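You operate a simulated robot arm through the tools that you are given. There is no shell and no other tool.

Carry out the task below with a simulated robot arm. There is one attempt and no reset: what you move stays moved.

Task
Switch the coffee maker off, then pour both mugs to the blue line.
Fine: the orange and the purple mug, from the glass jug; the jug goes back on the hot plate; leave the cream jug alone. Set down upright: glass jug.

Only the result counts: the job must be done as asked and must still hold three seconds after the hand-in. Knocking over, shifting, dropping, spilling or breaking anything else fails it.

Robot
A 6-joint arm with a two-finger parallel gripper, fixed in place. Base frame: the origin is at the foot of the arm, x ahead of it, y to its left, z up; the work surface is at about z = 0.9. Units: m, rad, N and s.
With the tool pointing down near the work surface it reaches from about 0.36 to 0.76 m from the base axis. Its first joint turns from -1.152 to 1.152 rad. Payload 2.45 kg.
The TCP is the grasp point between the finger pads, 0.024 m short of the fingertips. In the tool frame z runs along the fingers and y along their closing line. Largest opening 0.068 m; finger width 0.017, thickness 0.01; the body of the gripper, 0.04 by 0.07 m, starts 0.041 m behind the TCP.
Orientation is that of the tool frame in the base frame, as a unit quaternion [x, y, z, w]. With the fingers straight down and closing along the base's y, the tool's x points along the base's -x, its y along +y and its z along -z.

Tools
- The arm moves only by the tool apply_moves. Its argument "steps" is a list of rows, each an object of numbers (a shift or turn left out is 0, a gripper value left out holds the last): "x", "y", "z": the shift along the base's x, y, z in units of 40 mm (1.0 is 40 mm); "rx", "ry", "rz": the turn, a rotation vector about the base's x, y, z in units of 4 degrees (1.0 is 4 degrees); "claw": the opening in per cent of the stroke, from 0 (shut) to 100 (fully open). In form: [{"x": .., "y": .., "z": .., "rx": .., "ry": .., "rz": .., "claw": ..}, ...]. A call has 1 to 20 rows; each row shifts and turns the commanded pose from where the row before left it. A call with a number of a shift or a turn outside -1 to 1 is refused whole. Rows are played at 5 a second. More than 0.05 m and 0.15 rad between two rows, or a gripper value outside its range, and nothing of the call is played. Where a pose cannot be reached the arm comes as near as it can. A force on the tool above 40 N (or 10 N above the force at the start of the call, whichever is more), or a blocked arm, ends the call early, and 0.2 s more pass. The fingers move at their own pace (about 0.108 m/s each) and stop on an object; they squeeze with about 31 N. The grip force told is the motor's: it shows also when the fingers shut on nothing. Time passes only in rows, and 0.2 s behind the last, so rows that do not move let the fingers close. The reply holds the time, the measured pose of the TCP, the force on the tool along the base axes, the opening and the grip force, in the units named above and with some noise, with the torque about the TCP (base axes, N m) and any sound that the robot's microphone picked up.
- Cameras (640 x 400 px; columns grow to the right, rows downward): "scene" is fixed at [0.1874, 0.4312, 1.4734]; the picture's right is [-0.53, -0.85, 0.00], its down [-0.42, 0.26, -0.87] and it looks along [0.74, -0.46, -0.50] (base axes); focal length 324 px, centre (320, 200). "wrist" rides on the gripper at [0.084, 0.011, -0.075] in the tool frame; the picture's right is [-0.13, 0.99, 0.00], its down [-0.60, -0.08, -0.79] and it looks along [-0.79, -0.10, 0.61] (tool axes); focal length 251 px, centre (320, 200). There is no depth. A picture from a camera that has moved, and an enlarged one, comes with that camera's place and axes in the base frame and with its lens.
- get_image(camera): a new picture of that camera. The clock stands still meanwhile.
- close_up(camera, box): a new picture of the part [left, top, right, bottom] of that camera's present view, enlarged. The clock stands still meanwhile.
- sign_off(): hands the job in; it is judged then, once.

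Nothing tells you positions but the pictures and the camera data. Unless the task says otherwise, let go and move clear before handing in.

The tools are called after "Request:" as a command line: name --argument value ..., lists and objects as JSON in quotes. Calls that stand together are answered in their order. apply_moves: Moves the arm, as the interface text tells. Its arguments: {"type":"object","properties":{"steps":{"type":"array","items":{"type":"object","properties":{"x":{"type":"number"},"y":{"type":"number"},"z":{"type":"number"},"rx":{"type":"number"},"ry":{"type":"number"},"rz":{"type":"number"},"claw":{"type":"number"}}}}},"required":["steps"]} The other tools are called the same way: get_image (camera) takes a picture; close_up (camera, box) takes an enlarged picture of a part of a camera's view; sign_off () hands the job in.

At the start:

```text
time: 0.0
position: [0.4816, 0.1431, 1.2963]
tool_rot: [0.0, 1.0, 0.0, 0.001]
wrist_force: [-0.2, -0.5, -0.2]
moment: [-0.03, 0.0, -0.04]
gripper_width: 0.0679
gripper_force: 0.1
```

scene: 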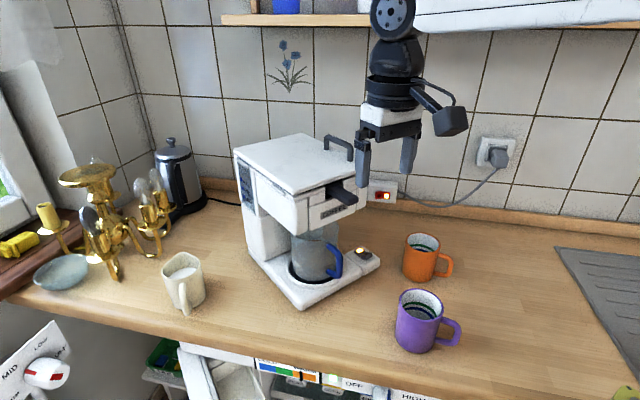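
wrist: 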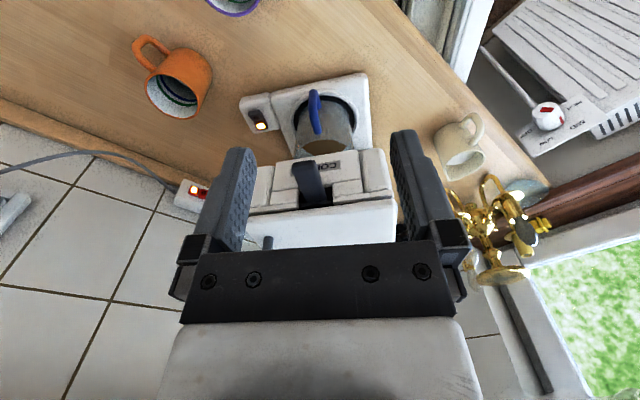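

I see the coffee maker in the middle with the glass jug (blue handle) on its hot plate, a lit switch on its base, and the orange and purple mugs to its right. I will look closer before moving.

Request:
close_up --camera "scene" --box '[220, 120, 400, 320]'

Request:
close_up --camera "scene" --box '[340, 170, 500, 370]'

Request:
close_up --camera "wrist" --box '[160, 60, 420, 240]'

Request:
close_up --camera "wrist" --box '[120, 0, 300, 120]'

```text
2.00 times, centred on (310, 220) of scene
camera zoom: at [0.1874, 0.4312, 1.4734], right [-0.53, -0.85, 0.0], down [-0.42, 0.26, -0.87], along [0.74, -0.46, -0.5], focal length 649 px, centre (340, 160)
```

zoom: 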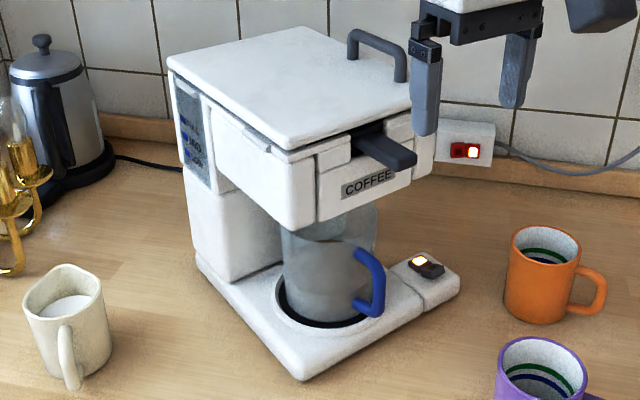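

```text
2.00 times, centred on (420, 270) of scene
camera zoom: at [0.1874, 0.4312, 1.4734], right [-0.53, -0.85, 0.0], down [-0.42, 0.26, -0.87], along [0.74, -0.46, -0.5], focal length 649 px, centre (120, 60)
```

zoom: 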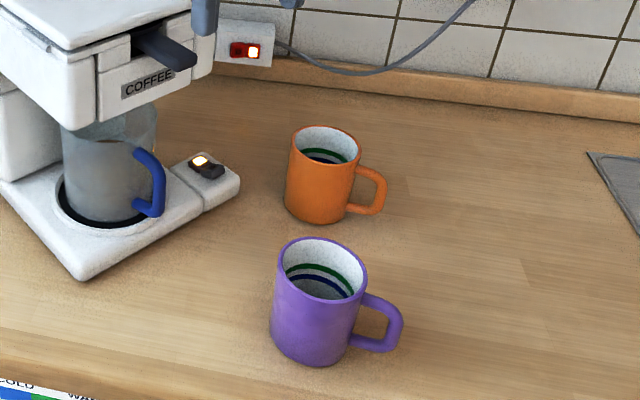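

```text
2.22 times, centred on (290, 150) of wrist
camera zoom: at [0.3972, 0.1547, 1.3719], right [0.13, 0.99, 0.0], down [0.6, -0.08, 0.79], along [0.79, -0.1, -0.61], focal length 559 px, centre (387, 311)
```

zoom: 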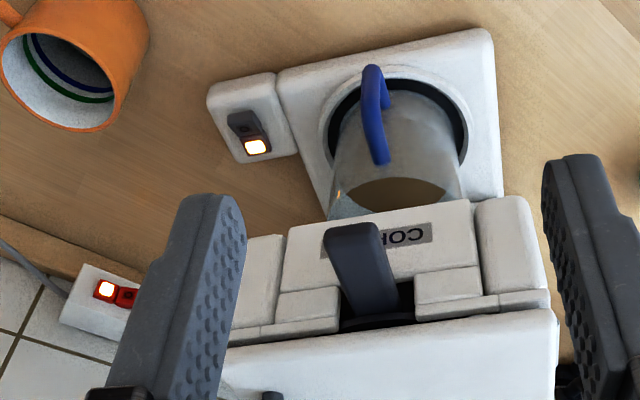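

```text
3.33 times, centred on (210, 60) of wrist
camera zoom: at [0.3972, 0.1547, 1.3719], right [0.13, 0.99, 0.0], down [0.6, -0.08, 0.79], along [0.79, -0.1, -0.61], focal length 838 px, centre (687, 667)
```

zoom: 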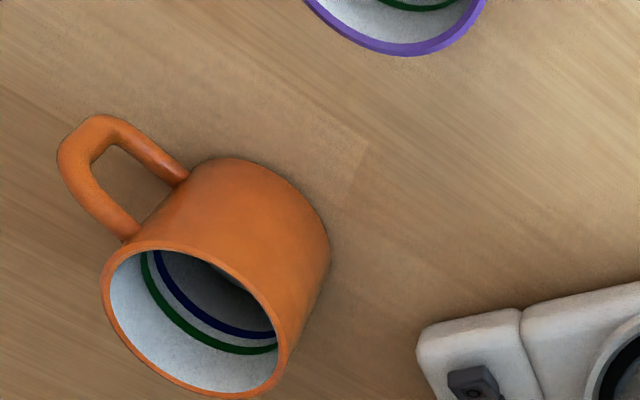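

The coffee maker's switch is near (0.665, 0.0), the jug near (0.715, 0.124) with its handle towards −x/−y, the orange mug near (0.586, −0.11) and the purple one near (0.45, 0.04). I'll bring the wrist camera over to look at the switch.

Request:
apply_moves --steps '[{"y": -0.72, "z": -0.83}, {"y": -0.72, "z": -0.83}, {"y": -0.72, "z": -0.83}, {"y": -0.72, "z": -0.83}, {"y": -0.72, "z": -0.83}, {}]'

Request:
get_image --camera "wrist"

Request:
get_image --camera "scene"

```text
time: 1.4
position: [0.4833, 0.0025, 1.1292]
tool_rot: [0.0, 1.0, 0.001, 0.001]
wrist_force: [0.5, 0.5, -0.7]
moment: [-0.01, -0.02, -0.02]
gripper_width: 0.0679
gripper_force: 0.0
```

```text
taken
camera wrist: at [0.3989, 0.0134, 1.205], right [0.13, 0.99, 0.0], down [0.6, -0.08, 0.79], along [0.79, -0.1, -0.61], focal length 251 px, centre (320, 200)
```

wrist: 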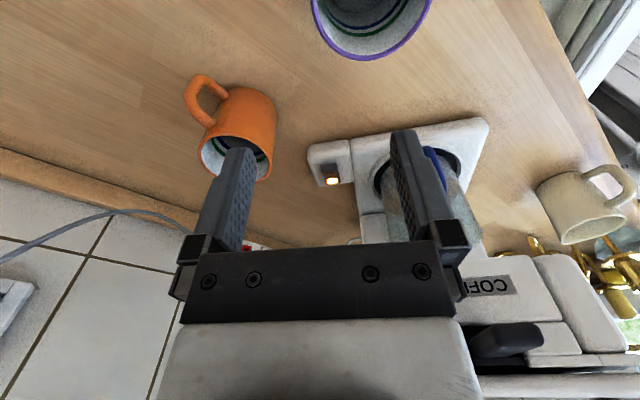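

```text
taken
```

scene: 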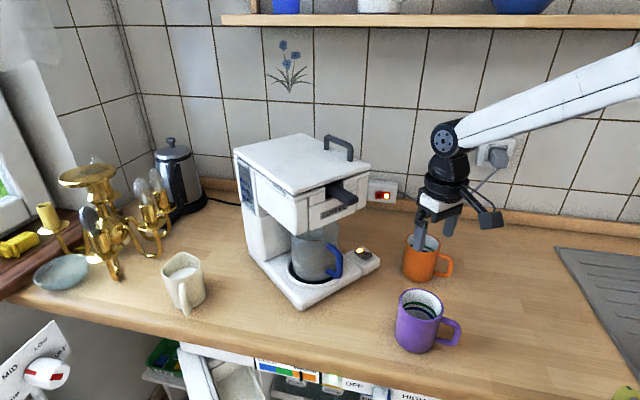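

Request:
close_up --camera "wrist" --box '[290, 120, 380, 200]'

Request:
close_up --camera "scene" --box '[320, 225, 400, 285]'

Request:
close_up --camera "scene" --box '[270, 170, 390, 300]'

```text
5.00 times, centred on (335, 160) of wrist
camera zoom: at [0.3989, 0.0134, 1.205], right [0.13, 0.99, 0.0], down [0.6, -0.08, 0.79], along [0.79, -0.1, -0.61], focal length 1257 px, centre (245, 400)
```

zoom: 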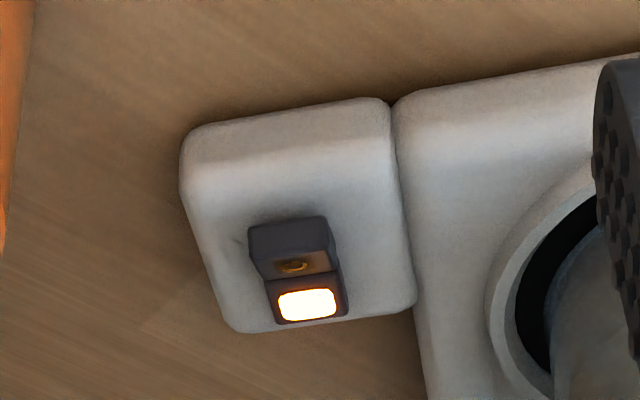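

```text
6.67 times, centred on (360, 255) of scene
camera zoom: at [0.1874, 0.4312, 1.4734], right [-0.53, -0.85, 0.0], down [-0.42, 0.26, -0.87], along [0.74, -0.46, -0.5], focal length 2162 px, centre (53, -167)
```

zoom: 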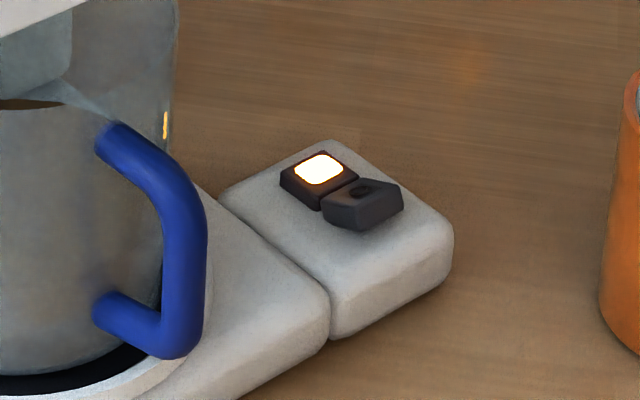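

```text
3.08 times, centred on (330, 235) of scene
camera zoom: at [0.1874, 0.4312, 1.4734], right [-0.53, -0.85, 0.0], down [-0.42, 0.26, -0.87], along [0.74, -0.46, -0.5], focal length 998 px, centre (289, 92)
```

zoom: 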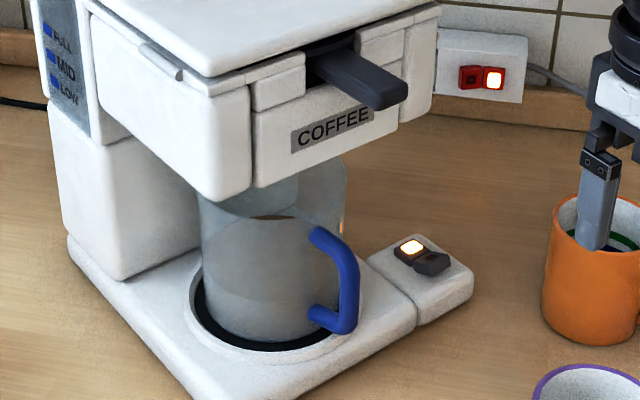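

The switch is a rocker: its lit half (far end) is pressed in and its near half, around (0.669, −0.006, 0.945), stands up. I'll shut the fingers, pitch the tool 40° to stay clear of the brew head, and hover over the raised half.

Request:
apply_moves --steps '[{"claw": 0, "x": 0.428, "y": -0.022, "z": -0.2, "ry": -1}, {"x": 0.428, "y": -0.022, "z": -0.2, "ry": -1}, {"x": 0.428, "y": -0.022, "z": -0.273, "ry": -1}, {"x": 0.428, "y": -0.022, "z": -0.273, "ry": -1}, {"x": 0.428, "y": -0.022, "z": -0.273, "ry": -1}, {"x": 0.428, "y": -0.022, "z": -0.273, "ry": -1}, {"x": 0.428, "y": -0.022, "z": -0.273, "ry": -1}, {"x": 0.428, "y": -0.022, "z": -0.273, "ry": -1}, {"x": 0.428, "y": -0.022, "z": -0.273, "ry": -1}, {"x": 0.428, "y": -0.022, "z": -0.273, "ry": -1}, {}]'

Request:
get_image --camera "wrist"

Request:
close_up --camera "scene" --box '[280, 150, 440, 290]'

```text
time: 3.8
position: [0.6475, -0.01, 1.0291]
tool_rot: [0.002, 0.943, -0.005, 0.332]
wrist_force: [0.5, -0.5, 0.9]
moment: [0.0, -0.04, -0.02]
gripper_width: 0.0
gripper_force: 23.4
out of reach, approached as far as the arm can: row 10
```

```text
taken
camera wrist: at [0.5343, 0.0022, 1.036], right [0.11, 0.99, 0.07], down [-0.03, -0.07, 1.0], along [0.99, -0.11, 0.02], focal length 251 px, centre (320, 200)
```

wrist: 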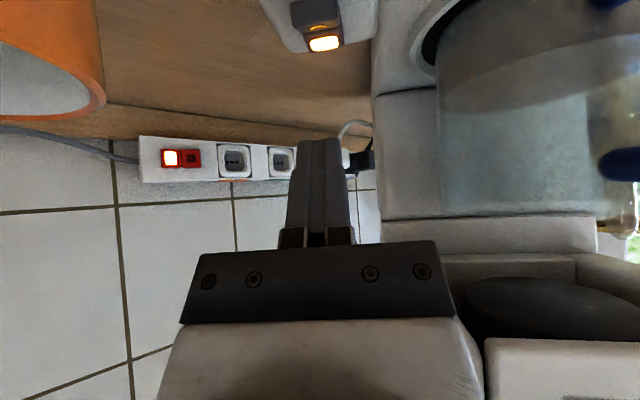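

```text
2.86 times, centred on (360, 220) of scene
camera zoom: at [0.1874, 0.4312, 1.4734], right [-0.53, -0.85, 0.0], down [-0.42, 0.26, -0.87], along [0.74, -0.46, -0.5], focal length 927 px, centre (206, 143)
```

zoom: 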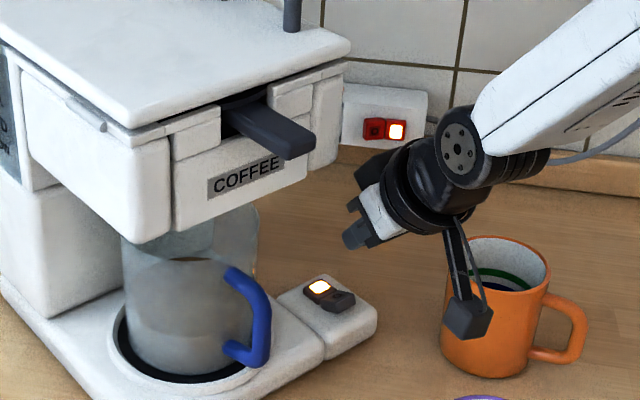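

The fingertips hover above the switch, but the arm ran into a limit at about 39° of pitch. I'll back the pitch off to about 32° and check where it settles.

Request:
apply_moves --steps '[{"ry": 1}, {"ry": 1, "x": 0.05}, {}]'

Request:
close_up --camera "scene" --box '[320, 190, 420, 270]'

Request:
close_up --camera "wrist" --box '[240, 0, 400, 240]'

```text
time: 4.6
position: [0.6485, -0.0098, 1.0304]
tool_rot: [0.0, 0.961, -0.001, 0.276]
wrist_force: [-0.2, -0.3, 0.0]
moment: [0.02, -0.01, 0.01]
gripper_width: 0.0
gripper_force: 23.5
```

```text
5.00 times, centred on (370, 230) of scene
camera zoom: at [0.1874, 0.4312, 1.4734], right [-0.53, -0.85, 0.0], down [-0.42, 0.26, -0.87], along [0.74, -0.46, -0.5], focal length 1622 px, centre (70, 50)
```

zoom: 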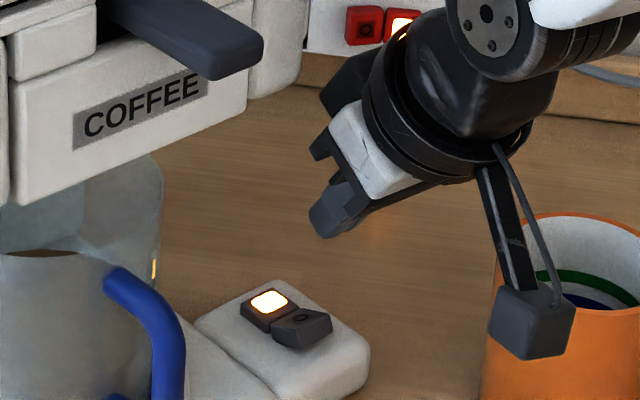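

```text
1.67 times, centred on (320, 120) of wrist
camera zoom: at [0.5368, 0.0011, 1.0499], right [0.11, 0.99, 0.07], down [0.09, -0.08, 0.99], along [0.99, -0.1, -0.1], focal length 419 px, centre (320, 333)
```

zoom: 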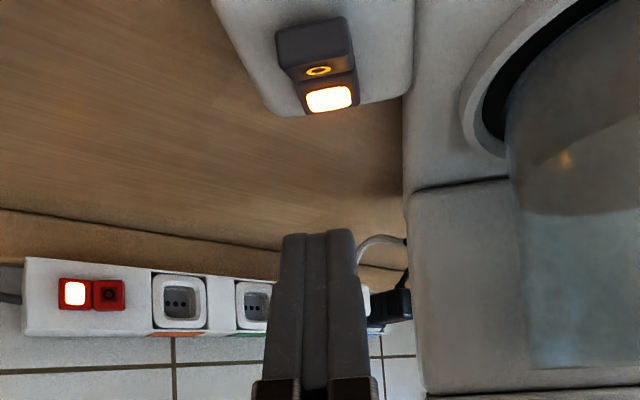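

Request:
apply_moves --steps '[{"x": 0.175, "y": 0.08, "z": -0.3}, {"z": -0.4}, {"z": -0.4}, {}]'

Request:
close_up --camera "scene" --box '[320, 190, 420, 270]'

Request:
get_image --camera "wrist"

```text
time: 5.6
position: [0.6565, -0.0069, 0.9856]
tool_rot: [0.0, 0.961, -0.001, 0.277]
wrist_force: [-0.8, 0.3, 0.9]
moment: [0.0, -0.02, 0.0]
gripper_width: 0.0
gripper_force: 23.6
```

```text
5.00 times, centred on (370, 230) of scene
camera zoom: at [0.1874, 0.4312, 1.4734], right [-0.53, -0.85, 0.0], down [-0.42, 0.26, -0.87], along [0.74, -0.46, -0.5], focal length 1622 px, centre (70, 50)
```

zoom: 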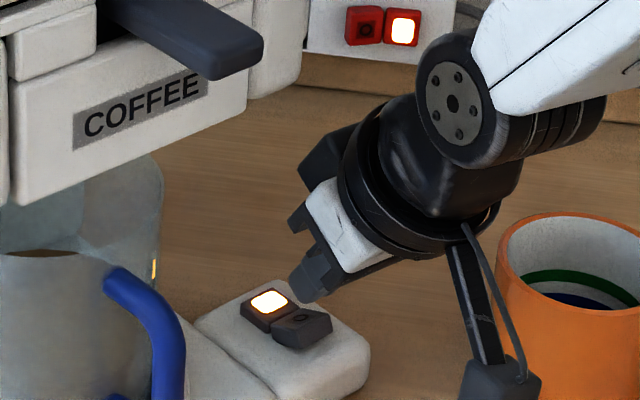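

```text
taken
camera wrist: at [0.5446, 0.0034, 1.0064], right [0.11, 0.99, 0.07], down [0.09, -0.08, 0.99], along [0.99, -0.1, -0.1], focal length 251 px, centre (320, 200)
```

wrist: 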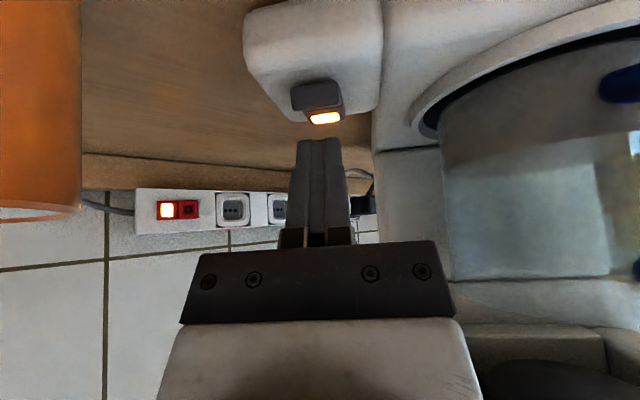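

The closed fingertips are just above the raised half. Pressing down in small steps.

Request:
apply_moves --steps '[{"z": -0.15}, {"z": -0.15}, {"z": -0.1}, {"z": -0.1}, {"z": -0.1}]'

Request:
close_up --camera "scene" --box '[320, 190, 420, 270]'

Request:
get_image --camera "wrist"

```text
time: 6.8
position: [0.6556, -0.0078, 0.9636]
tool_rot: [0.001, 0.961, 0.0, 0.278]
wrist_force: [-2.5, 0.6, 5.8]
moment: [0.06, 0.02, 0.04]
gripper_width: 0.0
gripper_force: 23.6
```

```text
5.00 times, centred on (370, 230) of scene
camera zoom: at [0.1872, 0.4312, 1.4734], right [-0.53, -0.85, 0.0], down [-0.42, 0.26, -0.87], along [0.74, -0.46, -0.5], focal length 1622 px, centre (70, 50)
```

zoom: 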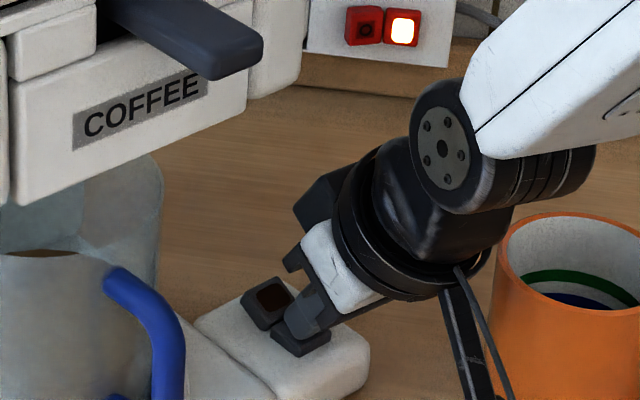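

```text
taken
camera wrist: at [0.5451, 0.0038, 0.9832], right [0.11, 0.99, 0.07], down [0.09, -0.08, 0.99], along [0.99, -0.1, -0.1], focal length 251 px, centre (320, 200)
```

wrist: 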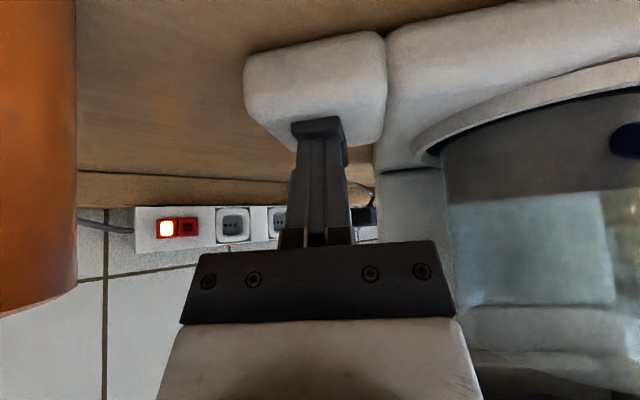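

The lamp is out and the rocker has flipped, so the coffee maker is off. I'll lift away and get a better view of the jug and its handle.

Request:
apply_moves --steps '[{"z": 0.5}, {"z": 0.9}, {"z": 0.9, "x": -0.4}, {"z": 0.9, "x": -0.7, "ry": 1}, {"z": 0.5, "x": -0.9, "ry": 1}, {"x": -1, "ry": 1}, {"x": -1, "ry": 1, "y": 0.3}, {"x": -0.6, "ry": 1, "y": 0.5}, {"ry": 1, "y": 0.8}, {"ry": 1, "y": 0.8}, {"ry": 1, "y": 0.7}, {"ry": 1}, {}]'

Request:
get_image --camera "wrist"

Request:
close_up --camera "scene" --box '[270, 200, 400, 300]'

```text
time: 9.6
position: [0.4709, 0.1164, 1.111]
tool_rot: [0.0, 0.999, 0.0, -0.035]
wrist_force: [1.0, -0.4, 0.1]
moment: [-0.01, 0.03, -0.04]
gripper_width: 0.0
gripper_force: 23.7
```

```text
taken
camera wrist: at [0.3923, 0.1279, 1.1922], right [0.13, 0.99, -0.01], down [0.66, -0.08, 0.75], along [0.74, -0.1, -0.66], focal length 251 px, centre (320, 200)
```

wrist: 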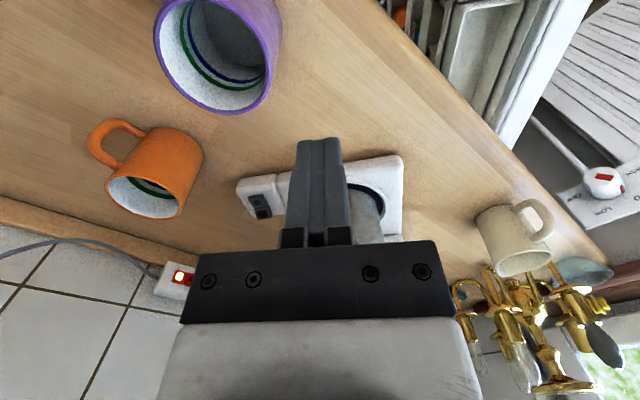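

```text
4.00 times, centred on (335, 250) of scene
camera zoom: at [0.1874, 0.4312, 1.4734], right [-0.53, -0.85, 0.0], down [-0.42, 0.26, -0.87], along [0.74, -0.46, -0.5], focal length 1298 px, centre (260, 0)
```

zoom: 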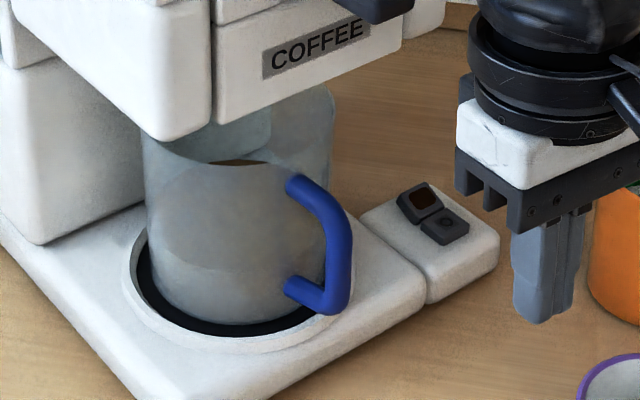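

The rocker is clearly off now. I'll open the gripper and take a lower, more level look at the jug.

Request:
apply_moves --steps '[{"claw": 100, "ry": -1, "y": 0.4, "x": -0.2}, {"ry": -1, "y": 0.45, "x": -0.3, "z": -0.2}, {"ry": -1, "z": -0.3}, {"ry": -1, "z": -0.25}, {"ry": -1}, {"ry": -1}, {}]'

Request:
get_image --camera "wrist"

Request:
close_up --camera "wrist" --box '[220, 80, 420, 260]'

```text
time: 11.2
position: [0.4511, 0.1509, 1.0817]
tool_rot: [0.0, 0.985, 0.0, 0.174]
wrist_force: [-0.5, -0.5, 0.0]
moment: [-0.03, 0.02, 0.01]
gripper_width: 0.0679
gripper_force: 0.1
```

```text
taken
camera wrist: at [0.3464, 0.1616, 1.1233], right [0.12, 0.99, 0.04], down [0.29, -0.08, 0.95], along [0.95, -0.1, -0.3], focal length 251 px, centre (320, 200)
```

wrist: 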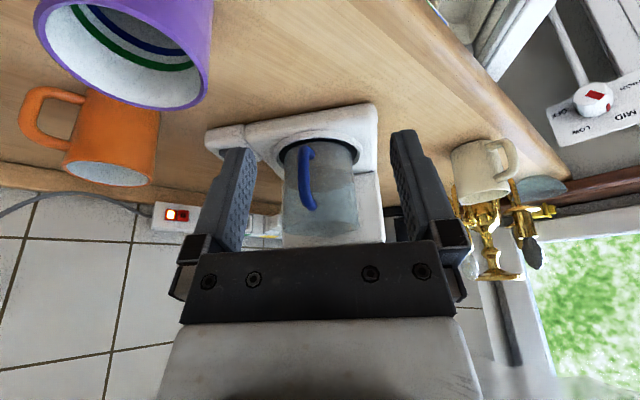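

```text
2.22 times, centred on (320, 170) of wrist
camera zoom: at [0.3464, 0.1616, 1.1233], right [0.12, 0.99, 0.04], down [0.29, -0.08, 0.95], along [0.95, -0.1, -0.3], focal length 559 px, centre (320, 267)
```

zoom: 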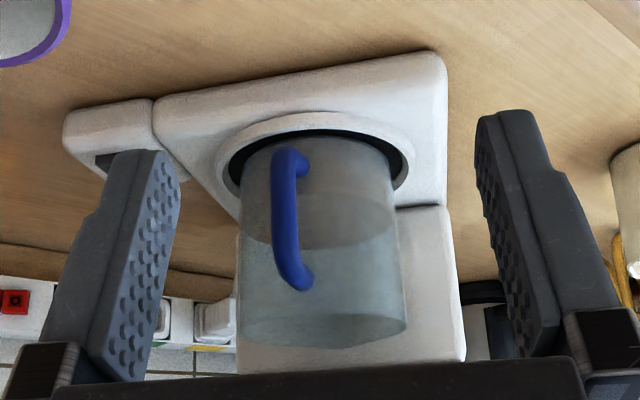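

The jug is about half full, with its rim near z = 1.055, axis near (0.72, 0.125), and its handle bar running from about (0.623, 0.115, 0.968) to (0.616, 0.112, 1.028), pointing back at the robot. I'll take a pre-grasp pose behind the handle, pitched 35° and yawed about 7°.

Request:
apply_moves --steps '[{"x": 0.56, "y": -0.23, "z": 0.0, "rz": 0.38, "ry": -0.74, "rx": 0.1}, {"x": 0.56, "y": -0.23, "z": 0.0, "rz": 0.38, "ry": -0.74, "rx": 0.1}, {"x": 0.56, "y": -0.23, "z": 0.0, "rz": 0.38, "ry": -0.74, "rx": 0.1}, {"x": 0.56, "y": -0.23, "z": 0.0, "rz": 0.38, "ry": -0.74, "rx": 0.1}, {"x": 0.56, "y": -0.23, "z": 0.0, "rz": 0.38, "ry": -0.74, "rx": 0.1}, {}]'

Request:
get_image --camera "wrist"

Request:
close_up --camera "scene" --box '[270, 170, 430, 290]'

```text
time: 12.6
position: [0.5648, 0.1051, 1.0801]
tool_rot: [-0.062, 0.952, 0.028, 0.299]
wrist_force: [-0.2, 0.2, 0.6]
moment: [0.04, 0.01, -0.01]
gripper_width: 0.0679
gripper_force: 0.0
```

```text
taken
camera wrist: at [0.4522, 0.1004, 1.0952], right [-0.03, 1.0, 0.09], down [0.05, -0.09, 0.99], along [1.0, 0.03, -0.05], focal length 251 px, centre (320, 200)
```

wrist: 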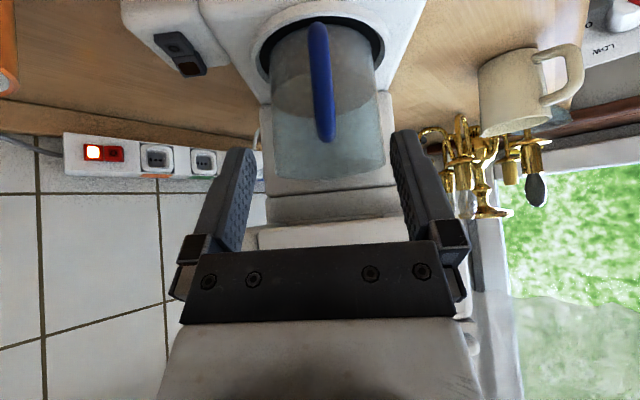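

```text
3.33 times, centred on (350, 230) of scene
camera zoom: at [0.1874, 0.4312, 1.4734], right [-0.53, -0.85, 0.0], down [-0.42, 0.26, -0.87], along [0.74, -0.46, -0.5], focal length 1081 px, centre (220, 100)
```

zoom: 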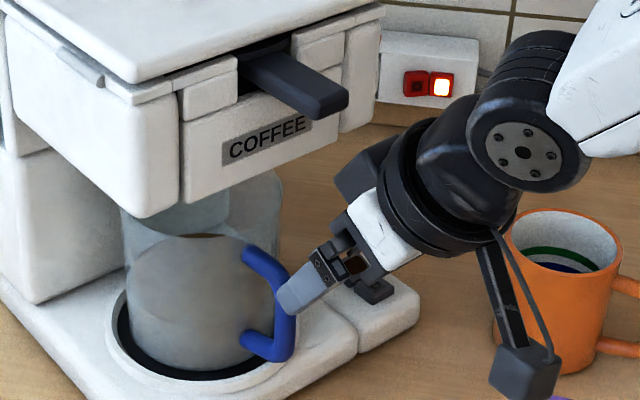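

The fingers are lined up with the handle bar. I'll advance most of the way along the tool axis and check the clearances.

Request:
apply_moves --steps '[{"x": 0.283, "y": 0.045, "z": -0.41}, {"x": 0.283, "y": 0.045, "z": -0.41}, {"x": 0.283, "y": 0.045, "z": -0.41}, {}]'

Request:
get_image --camera "wrist"

Request:
close_up --camera "scene" --box '[270, 170, 430, 290]'

```text
time: 13.6
position: [0.5987, 0.1086, 1.0326]
tool_rot: [-0.062, 0.952, 0.029, 0.3]
wrist_force: [0.4, 0.3, -0.5]
moment: [0.04, -0.03, -0.01]
gripper_width: 0.068
gripper_force: 0.0
```

```text
taken
camera wrist: at [0.4856, 0.1051, 1.0474], right [-0.03, 1.0, 0.09], down [0.05, -0.09, 0.99], along [1.0, 0.03, -0.05], focal length 251 px, centre (320, 200)
```

wrist: 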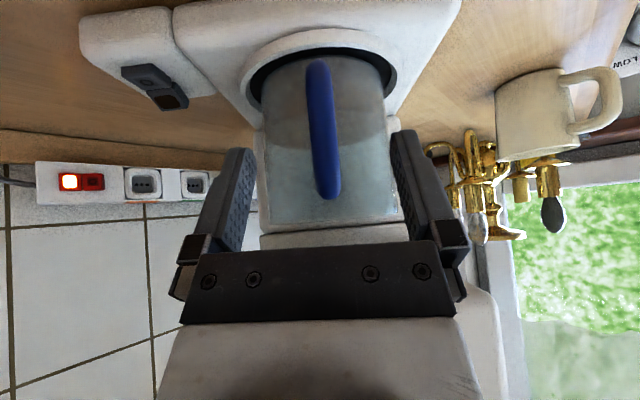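

```text
3.33 times, centred on (350, 230) of scene
camera zoom: at [0.1874, 0.4312, 1.4734], right [-0.53, -0.85, 0.0], down [-0.42, 0.26, -0.87], along [0.74, -0.46, -0.5], focal length 1081 px, centre (220, 100)
```

zoom: 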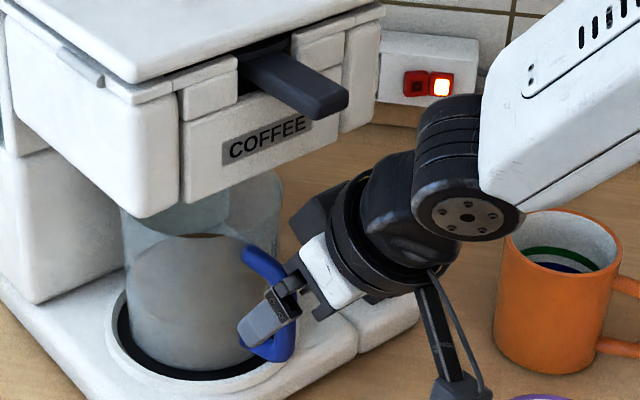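

Request:
apply_moves --steps '[{"x": 0.25, "y": 0.045, "z": -0.36}, {"x": 0.24, "y": 0.045, "z": -0.34}, {}]'

Request:
get_image --camera "wrist"

Request:
close_up --camera "scene" --box '[290, 190, 390, 290]'

```text
time: 14.4
position: [0.6174, 0.1138, 1.0051]
tool_rot: [-0.062, 0.952, 0.028, 0.299]
wrist_force: [-0.2, -0.5, 1.3]
moment: [-0.03, -0.01, -0.03]
gripper_width: 0.0683
gripper_force: 0.1
```

```text
taken
camera wrist: at [0.5042, 0.1099, 1.0189], right [-0.03, 1.0, 0.09], down [0.05, -0.09, 0.99], along [1.0, 0.03, -0.05], focal length 251 px, centre (320, 200)
```

wrist: 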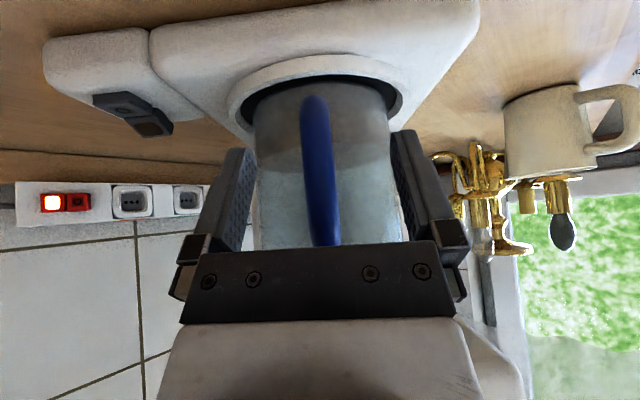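

```text
4.00 times, centred on (340, 240) of scene
camera zoom: at [0.1874, 0.4312, 1.4734], right [-0.53, -0.85, 0.0], down [-0.42, 0.26, -0.87], along [0.74, -0.46, -0.5], focal length 1298 px, centre (240, 40)
```

zoom: 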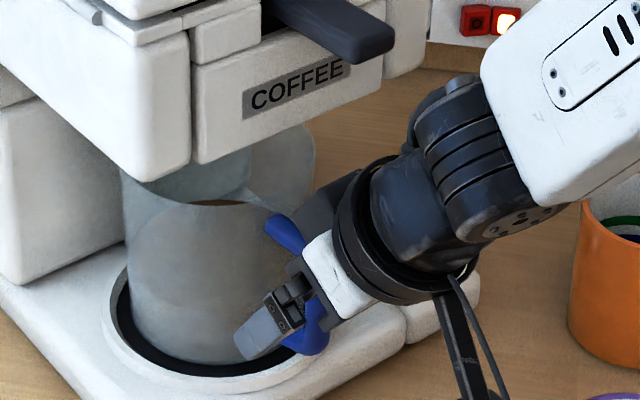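

The bar runs right through the grasp point, centred between the fingers. Closing the gripper.

Request:
apply_moves --steps '[{"claw": 50}, {"claw": 30}, {"claw": 0}, {}, {}]'

Request:
get_image --camera "wrist"

Request:
close_up --camera "scene" --box '[290, 190, 390, 290]'

```text
time: 15.6
position: [0.6168, 0.1134, 1.0058]
tool_rot: [-0.062, 0.951, 0.028, 0.3]
wrist_force: [1.0, -2.7, 3.4]
moment: [-0.45, -0.38, -0.04]
gripper_width: 0.0142
gripper_force: 30.5
```

```text
taken
camera wrist: at [0.5043, 0.1097, 1.0194], right [-0.03, 1.0, 0.09], down [0.05, -0.09, 0.99], along [1.0, 0.03, -0.05], focal length 251 px, centre (320, 200)
```

wrist: 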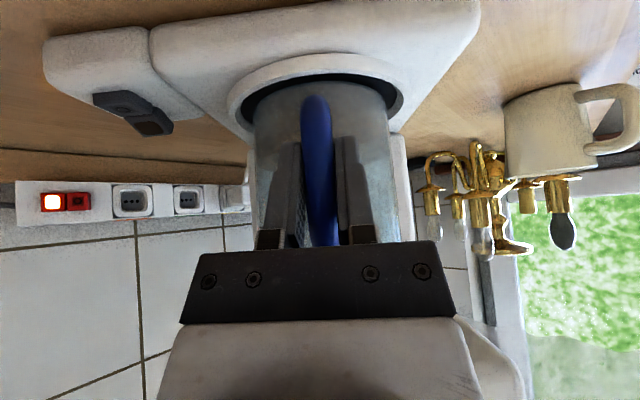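

```text
4.00 times, centred on (340, 240) of scene
camera zoom: at [0.1874, 0.4311, 1.4734], right [-0.53, -0.85, 0.0], down [-0.42, 0.26, -0.87], along [0.74, -0.46, -0.5], focal length 1298 px, centre (240, 40)
```

zoom: 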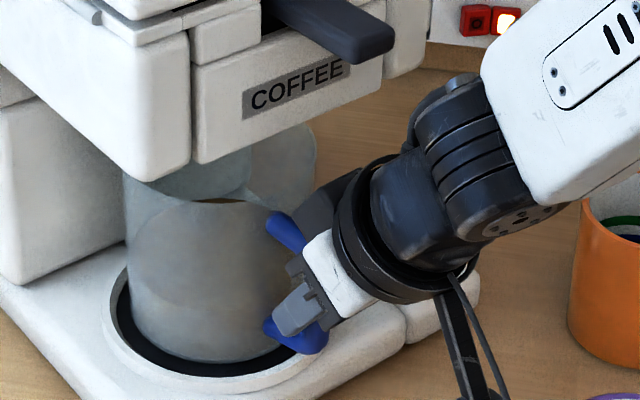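

The handle is gripped (14 mm, 30 N) and the jug is still standing straight. A small test lift comes next.

Request:
apply_moves --steps '[{"z": 0.1}, {"z": 0.1}, {"z": 0.1}, {}, {}]'

Request:
get_image --camera "wrist"

Request:
close_up --camera "scene" --box '[290, 190, 390, 290]'

```text
time: 16.8
position: [0.6177, 0.1143, 1.0152]
tool_rot: [-0.062, 0.952, 0.028, 0.298]
wrist_force: [0.7, -0.4, -5.4]
moment: [-0.07, 0.43, 0.0]
gripper_width: 0.0145
gripper_force: 30.9
```

```text
taken
camera wrist: at [0.5042, 0.1097, 1.0297], right [-0.03, 1.0, 0.09], down [0.05, -0.09, 0.99], along [1.0, 0.03, -0.05], focal length 251 px, centre (320, 200)
```

wrist: 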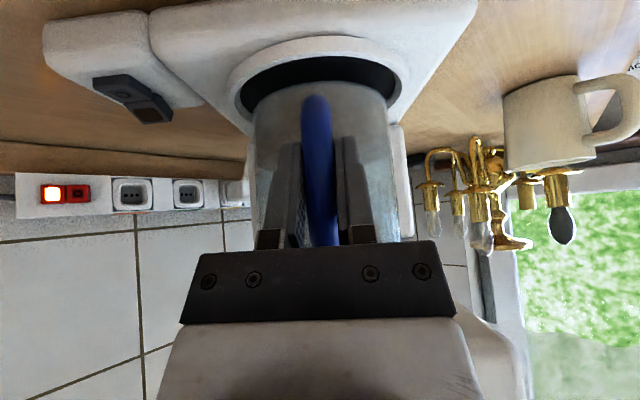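

```text
4.00 times, centred on (340, 240) of scene
camera zoom: at [0.1875, 0.4312, 1.4734], right [-0.53, -0.85, 0.0], down [-0.42, 0.26, -0.87], along [0.74, -0.46, -0.5], focal length 1298 px, centre (240, 40)
```

zoom: 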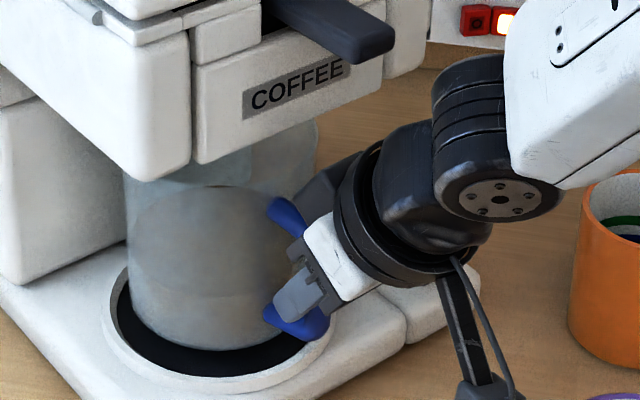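

The jug hangs level at roughly 0.55 kg with no slip. I'll raise it a bit more and draw it straight out from under the brew head.

Request:
apply_moves --steps '[{"z": 0.15}, {"z": 0.1}, {"x": -0.4, "y": 0.05}, {"x": -0.6, "y": 0.1}, {"x": -0.7, "y": 0.15}, {"x": -0.7, "y": 0.15}, {"x": -0.7, "y": 0.15}, {"x": -0.5, "y": 0.1}, {"x": -0.3}, {}]'

Request:
get_image --camera "wrist"

Request:
get_image --camera "scene"

```text
time: 19.0
position: [0.4608, 0.1414, 1.0265]
tool_rot: [-0.062, 0.952, 0.028, 0.299]
wrist_force: [-0.6, -0.5, -6.2]
moment: [-0.08, 0.43, -0.04]
gripper_width: 0.0142
gripper_force: 31.0
```

```text
taken
camera wrist: at [0.3478, 0.1369, 1.0406], right [-0.03, 1.0, 0.09], down [0.05, -0.09, 0.99], along [1.0, 0.03, -0.05], focal length 251 px, centre (320, 200)
```

wrist: 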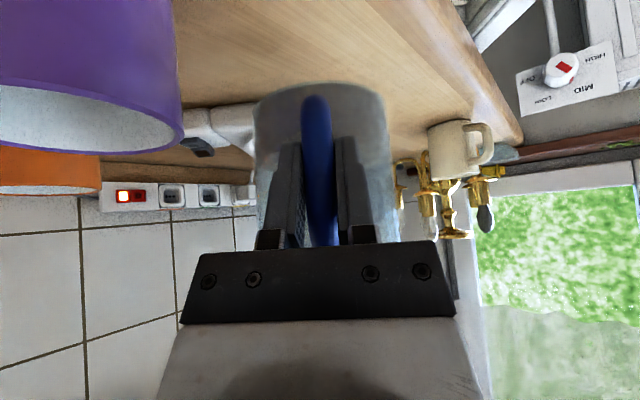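

```text
taken
```

scene: 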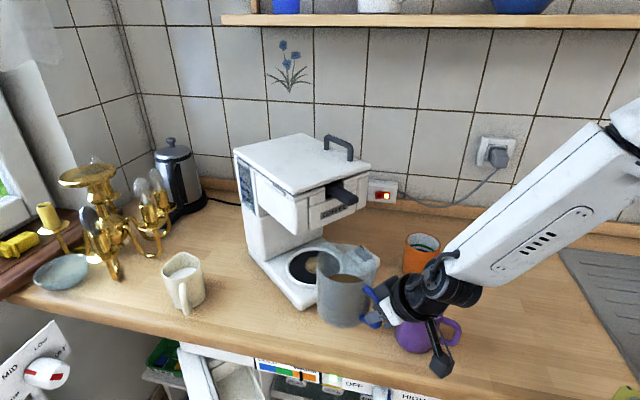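

Request:
close_up --camera "scene" --box '[290, 220, 470, 370]'

Request:
close_up --camera "scene" --box '[300, 235, 390, 335]'

```text
2.67 times, centred on (380, 295) of scene
camera zoom: at [0.1875, 0.4312, 1.4734], right [-0.53, -0.85, 0.0], down [-0.42, 0.26, -0.87], along [0.74, -0.46, -0.5], focal length 865 px, centre (160, -53)
```

zoom: 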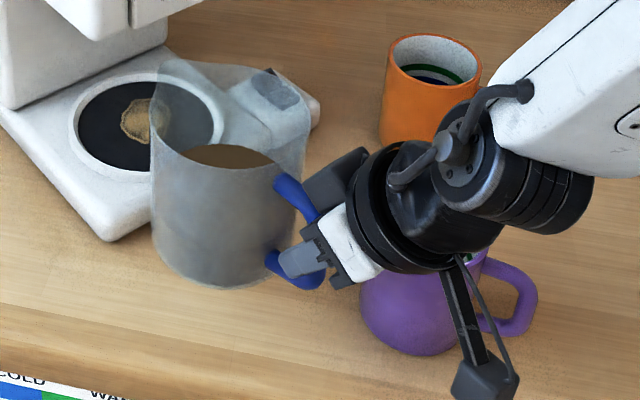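

```text
4.00 times, centred on (345, 285) of scene
camera zoom: at [0.1875, 0.4312, 1.4734], right [-0.53, -0.85, 0.0], down [-0.42, 0.26, -0.87], along [0.74, -0.46, -0.5], focal length 1298 px, centre (220, -140)
```

zoom: 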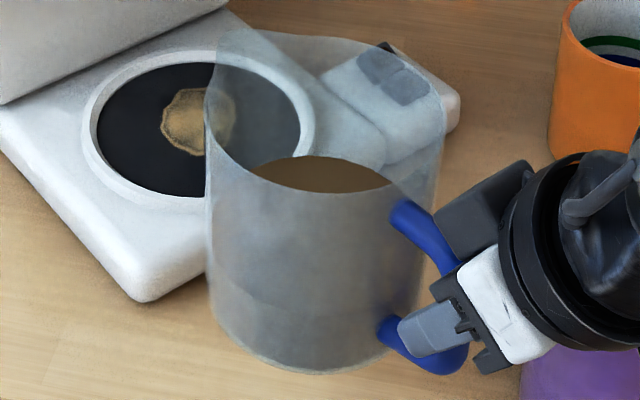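

The jug is clear of the machine and level, showing a spout opposite the handle and a liquid surface about 4–5 cm above its base. I'll raise it and carry it gently across behind the orange mug.

Request:
apply_moves --steps '[{"z": 0.3}, {"z": 0.5}, {"z": 0.6}, {"z": 0.6}, {"z": 0.6}, {"z": 0.5}, {"z": 0.3, "y": -0.2}, {"y": -0.4}, {"y": -0.6}, {"y": -0.7}, {"y": -0.7}, {"y": -0.7}, {"y": -0.7}, {"y": -0.7}, {"y": -0.7}, {"y": -0.6}, {"y": -0.4}, {"y": -0.2}, {}]'

Request:
get_image --camera "wrist"

Request:
get_image --camera "scene"

Request:
close_up --camera "scene" --box '[360, 180, 500, 300]'

```text
time: 23.0
position: [0.4613, -0.1227, 1.1623]
tool_rot: [-0.062, 0.952, 0.028, 0.298]
wrist_force: [0.7, -0.8, -5.5]
moment: [-0.04, 0.47, -0.02]
gripper_width: 0.014
gripper_force: 31.3
```

```text
taken
camera wrist: at [0.3479, -0.1273, 1.1763], right [-0.03, 1.0, 0.09], down [0.05, -0.09, 0.99], along [1.0, 0.03, -0.05], focal length 251 px, centre (320, 200)
```

wrist: 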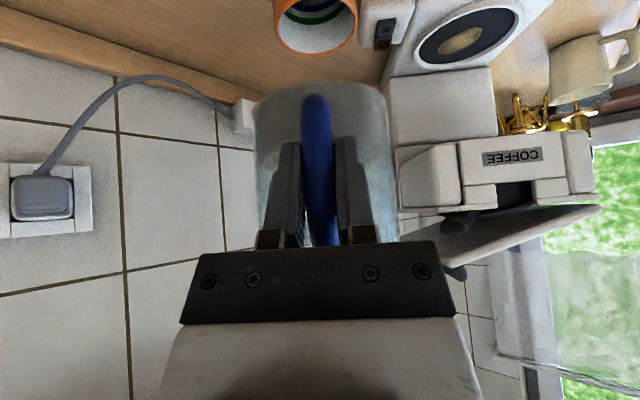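

```text
taken
```

scene: 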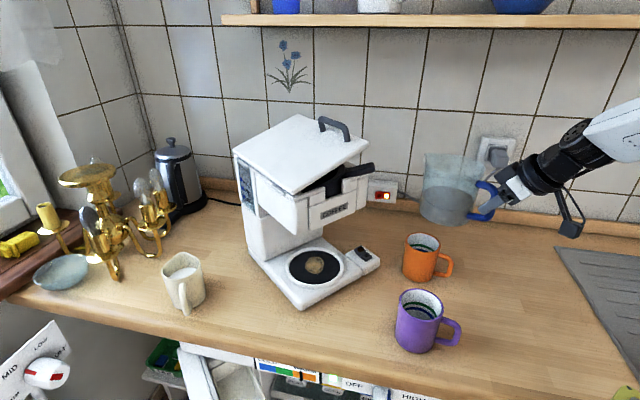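

```text
3.33 times, centred on (430, 240) of scene
camera zoom: at [0.1875, 0.4311, 1.4734], right [-0.53, -0.85, 0.0], down [-0.42, 0.26, -0.87], along [0.74, -0.46, -0.5], focal length 1081 px, centre (-47, 67)
```

zoom: 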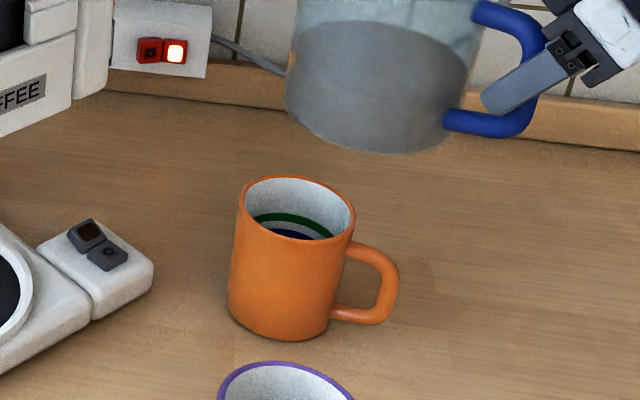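

The coffee maker's top looks different from before, so the jug may have caught the lever on the way up. I'm checking that closely before I go on.

Request:
close_up --camera "scene" --box '[220, 100, 400, 240]'

Request:
close_up --camera "wrist" --box '[370, 60, 620, 300]'

Request:
close_up --camera "scene" --box '[240, 220, 400, 320]'

Request:
close_up --camera "scene" --box '[400, 130, 540, 250]'

```text
2.86 times, centred on (310, 170) of scene
camera zoom: at [0.1875, 0.4311, 1.4734], right [-0.53, -0.85, 0.0], down [-0.42, 0.26, -0.87], along [0.74, -0.46, -0.5], focal length 927 px, centre (349, 286)
```

zoom: 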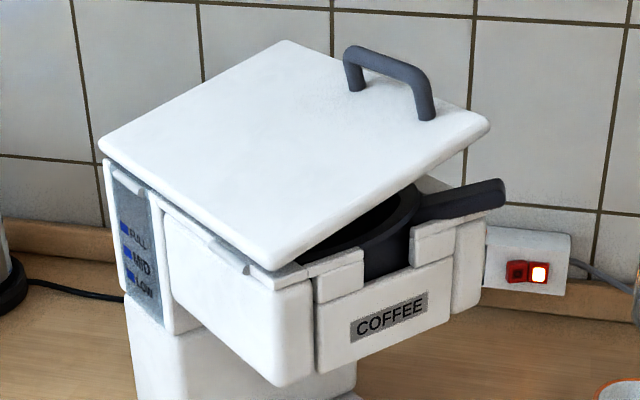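

```text
1.67 times, centred on (495, 180) of wrist
camera zoom: at [0.3479, -0.1273, 1.1763], right [-0.03, 1.0, 0.09], down [0.05, -0.09, 0.99], along [1.0, 0.03, -0.05], focal length 419 px, centre (28, 233)
```

zoom: 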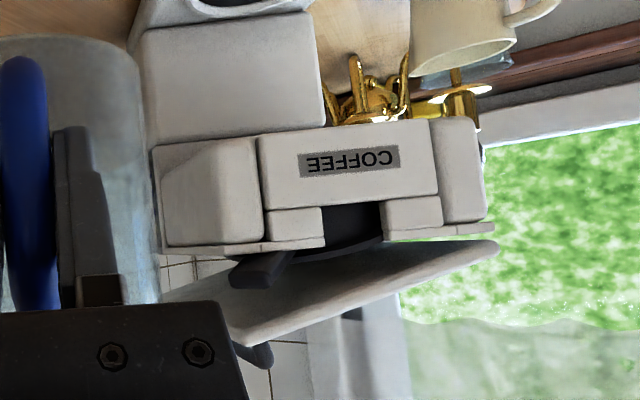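

```text
4.00 times, centred on (320, 270) of scene
camera zoom: at [0.1875, 0.4311, 1.4734], right [-0.53, -0.85, 0.0], down [-0.42, 0.26, -0.87], along [0.74, -0.46, -0.5], focal length 1298 px, centre (320, -80)
```

zoom: 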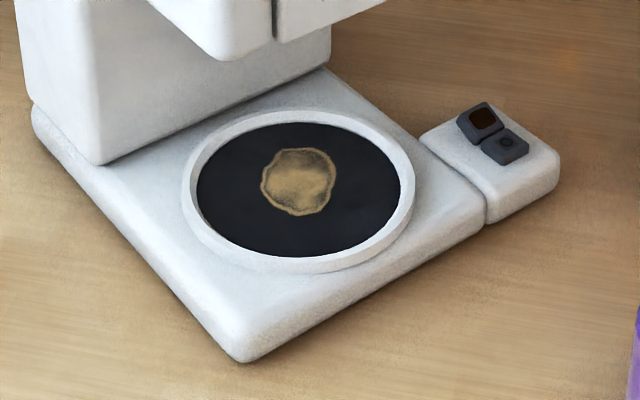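

```text
3.33 times, centred on (470, 190) of scene
camera zoom: at [0.1875, 0.4311, 1.4734], right [-0.53, -0.85, 0.0], down [-0.42, 0.26, -0.87], along [0.74, -0.46, -0.5], focal length 1081 px, centre (-180, 233)
```

zoom: 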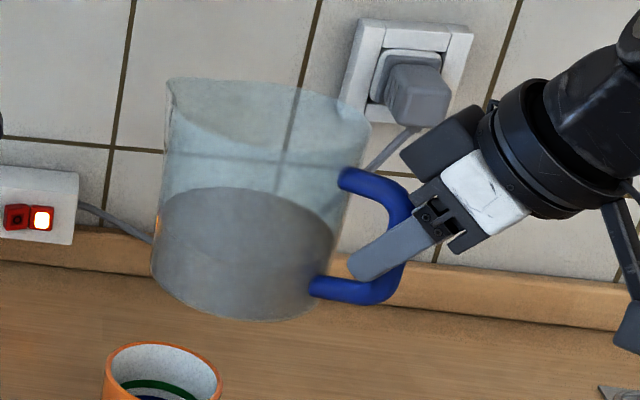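

The jug still holds its coffee and nothing has spilled. But when I lifted it, its lip caught the filter-basket handle, turning the basket and propping the lid open. I'll put that right once the jug is back down. For now I'll tilt the jug to about 45° behind the orange mug, still short of pouring.

Request:
apply_moves --steps '[{"ry": 0.5, "x": -0.05, "y": 0.02}, {"ry": 0.8, "x": -0.05, "y": 0.02}, {"ry": 0.8, "x": -0.05, "y": 0.02}, {"ry": 0.8, "x": -0.05, "y": 0.02}, {"ry": 0.8, "x": -0.05, "y": 0.02}, {"ry": 0.8, "x": -0.05, "y": 0.02}, {"ry": 0.8, "x": -0.05, "y": 0.02}, {"ry": 0.8, "x": -0.05, "y": 0.02}, {"ry": 0.8, "x": -0.05, "y": 0.02}, {"ry": 0.8, "x": -0.05, "y": 0.02}, {"ry": 0.8, "x": -0.05, "y": 0.02}, {"ry": 0.8, "x": -0.05, "y": 0.02}, {"ry": 0.8, "x": -0.05, "y": 0.02}, {"ry": 0.5, "x": -0.05}, {"ry": 0.5, "x": -0.05}, {}]'

Request:
get_image --camera "wrist"

Request:
close_up --camera "scene" --box '[370, 140, 550, 290]'

```text
time: 26.4
position: [0.4303, -0.1116, 1.1613]
tool_rot: [-0.047, 0.994, 0.049, -0.084]
wrist_force: [0.6, 0.2, -5.6]
moment: [-0.04, 0.23, -0.01]
gripper_width: 0.0142
gripper_force: 30.6
```

```text
taken
camera wrist: at [0.3603, -0.1158, 1.2505], right [0.04, 1.0, 0.09], down [0.73, -0.09, 0.67], along [0.68, 0.03, -0.74], focal length 251 px, centre (320, 200)
```

wrist: 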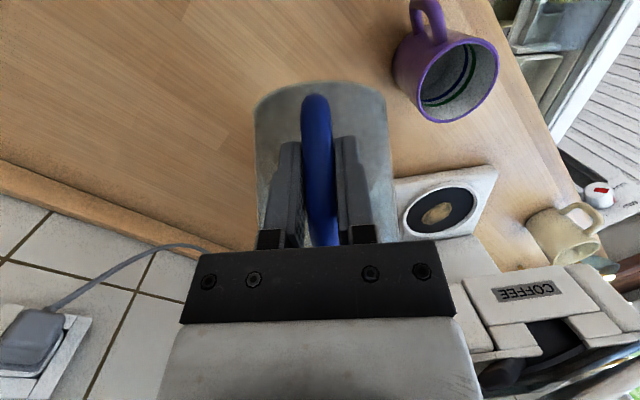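

```text
2.67 times, centred on (460, 215) of scene
camera zoom: at [0.1875, 0.4312, 1.4734], right [-0.53, -0.85, 0.0], down [-0.42, 0.26, -0.87], along [0.74, -0.46, -0.5], focal length 865 px, centre (-53, 160)
```

zoom: 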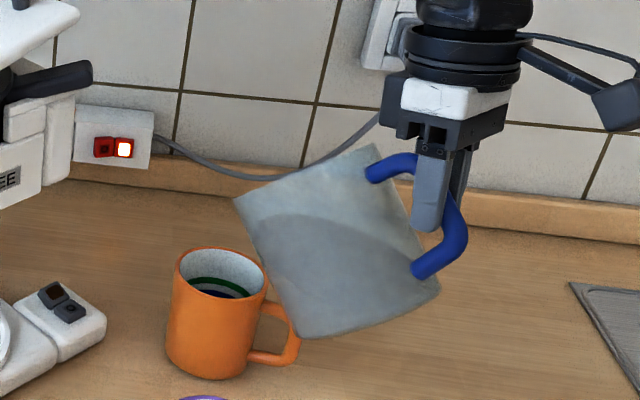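

The lip is directly over the orange mug's axis at about z = 1.08. I'll tilt further to about 54° while lowering the lip, then look again.

Request:
apply_moves --steps '[{"ry": 0.6, "x": 0.03, "z": -0.07}, {"ry": 0.6, "x": 0.04, "z": -0.07}, {"ry": 0.6, "x": 0.04, "z": -0.07}, {"ry": 0.6, "x": 0.04, "z": -0.07}, {}]'

Request:
close_up --camera "scene" --box '[390, 190, 510, 290]'

```text
time: 27.6
position: [0.436, -0.1112, 1.151]
tool_rot: [-0.042, 0.984, 0.054, -0.166]
wrist_force: [0.4, 0.3, -5.5]
moment: [-0.02, 0.16, 0.0]
gripper_width: 0.014
gripper_force: 31.1
```

```text
4.00 times, centred on (450, 240) of scene
camera zoom: at [0.1875, 0.4312, 1.4734], right [-0.53, -0.85, 0.0], down [-0.42, 0.26, -0.87], along [0.74, -0.46, -0.5], focal length 1298 px, centre (-200, 40)
```

zoom: 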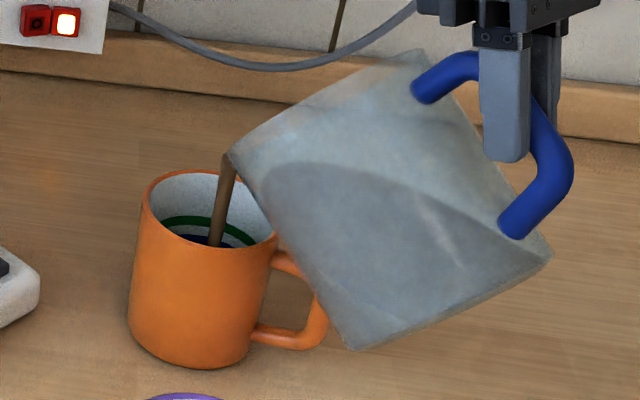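

It's pouring already, and the stream falls cleanly into the mug. I'll hold the tilt and watch the level.

Request:
apply_moves --steps '[{}]'

Request:
close_up --camera "scene" --box '[400, 215, 480, 285]'

```text
time: 28.0
position: [0.4375, -0.1122, 1.1513]
tool_rot: [-0.042, 0.984, 0.054, -0.167]
wrist_force: [-0.5, 0.0, -4.3]
moment: [-0.04, 0.16, -0.01]
gripper_width: 0.0139
gripper_force: 30.7
```

```text
5.71 times, centred on (440, 250) of scene
camera zoom: at [0.1875, 0.4312, 1.4734], right [-0.53, -0.85, 0.0], down [-0.42, 0.26, -0.87], along [0.74, -0.46, -0.5], focal length 1854 px, centre (-366, -86)
```

zoom: 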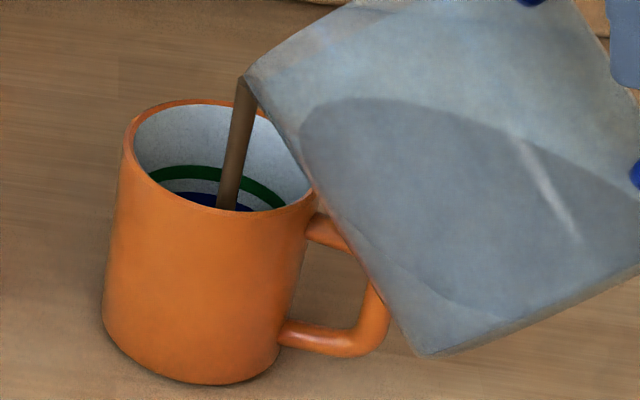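

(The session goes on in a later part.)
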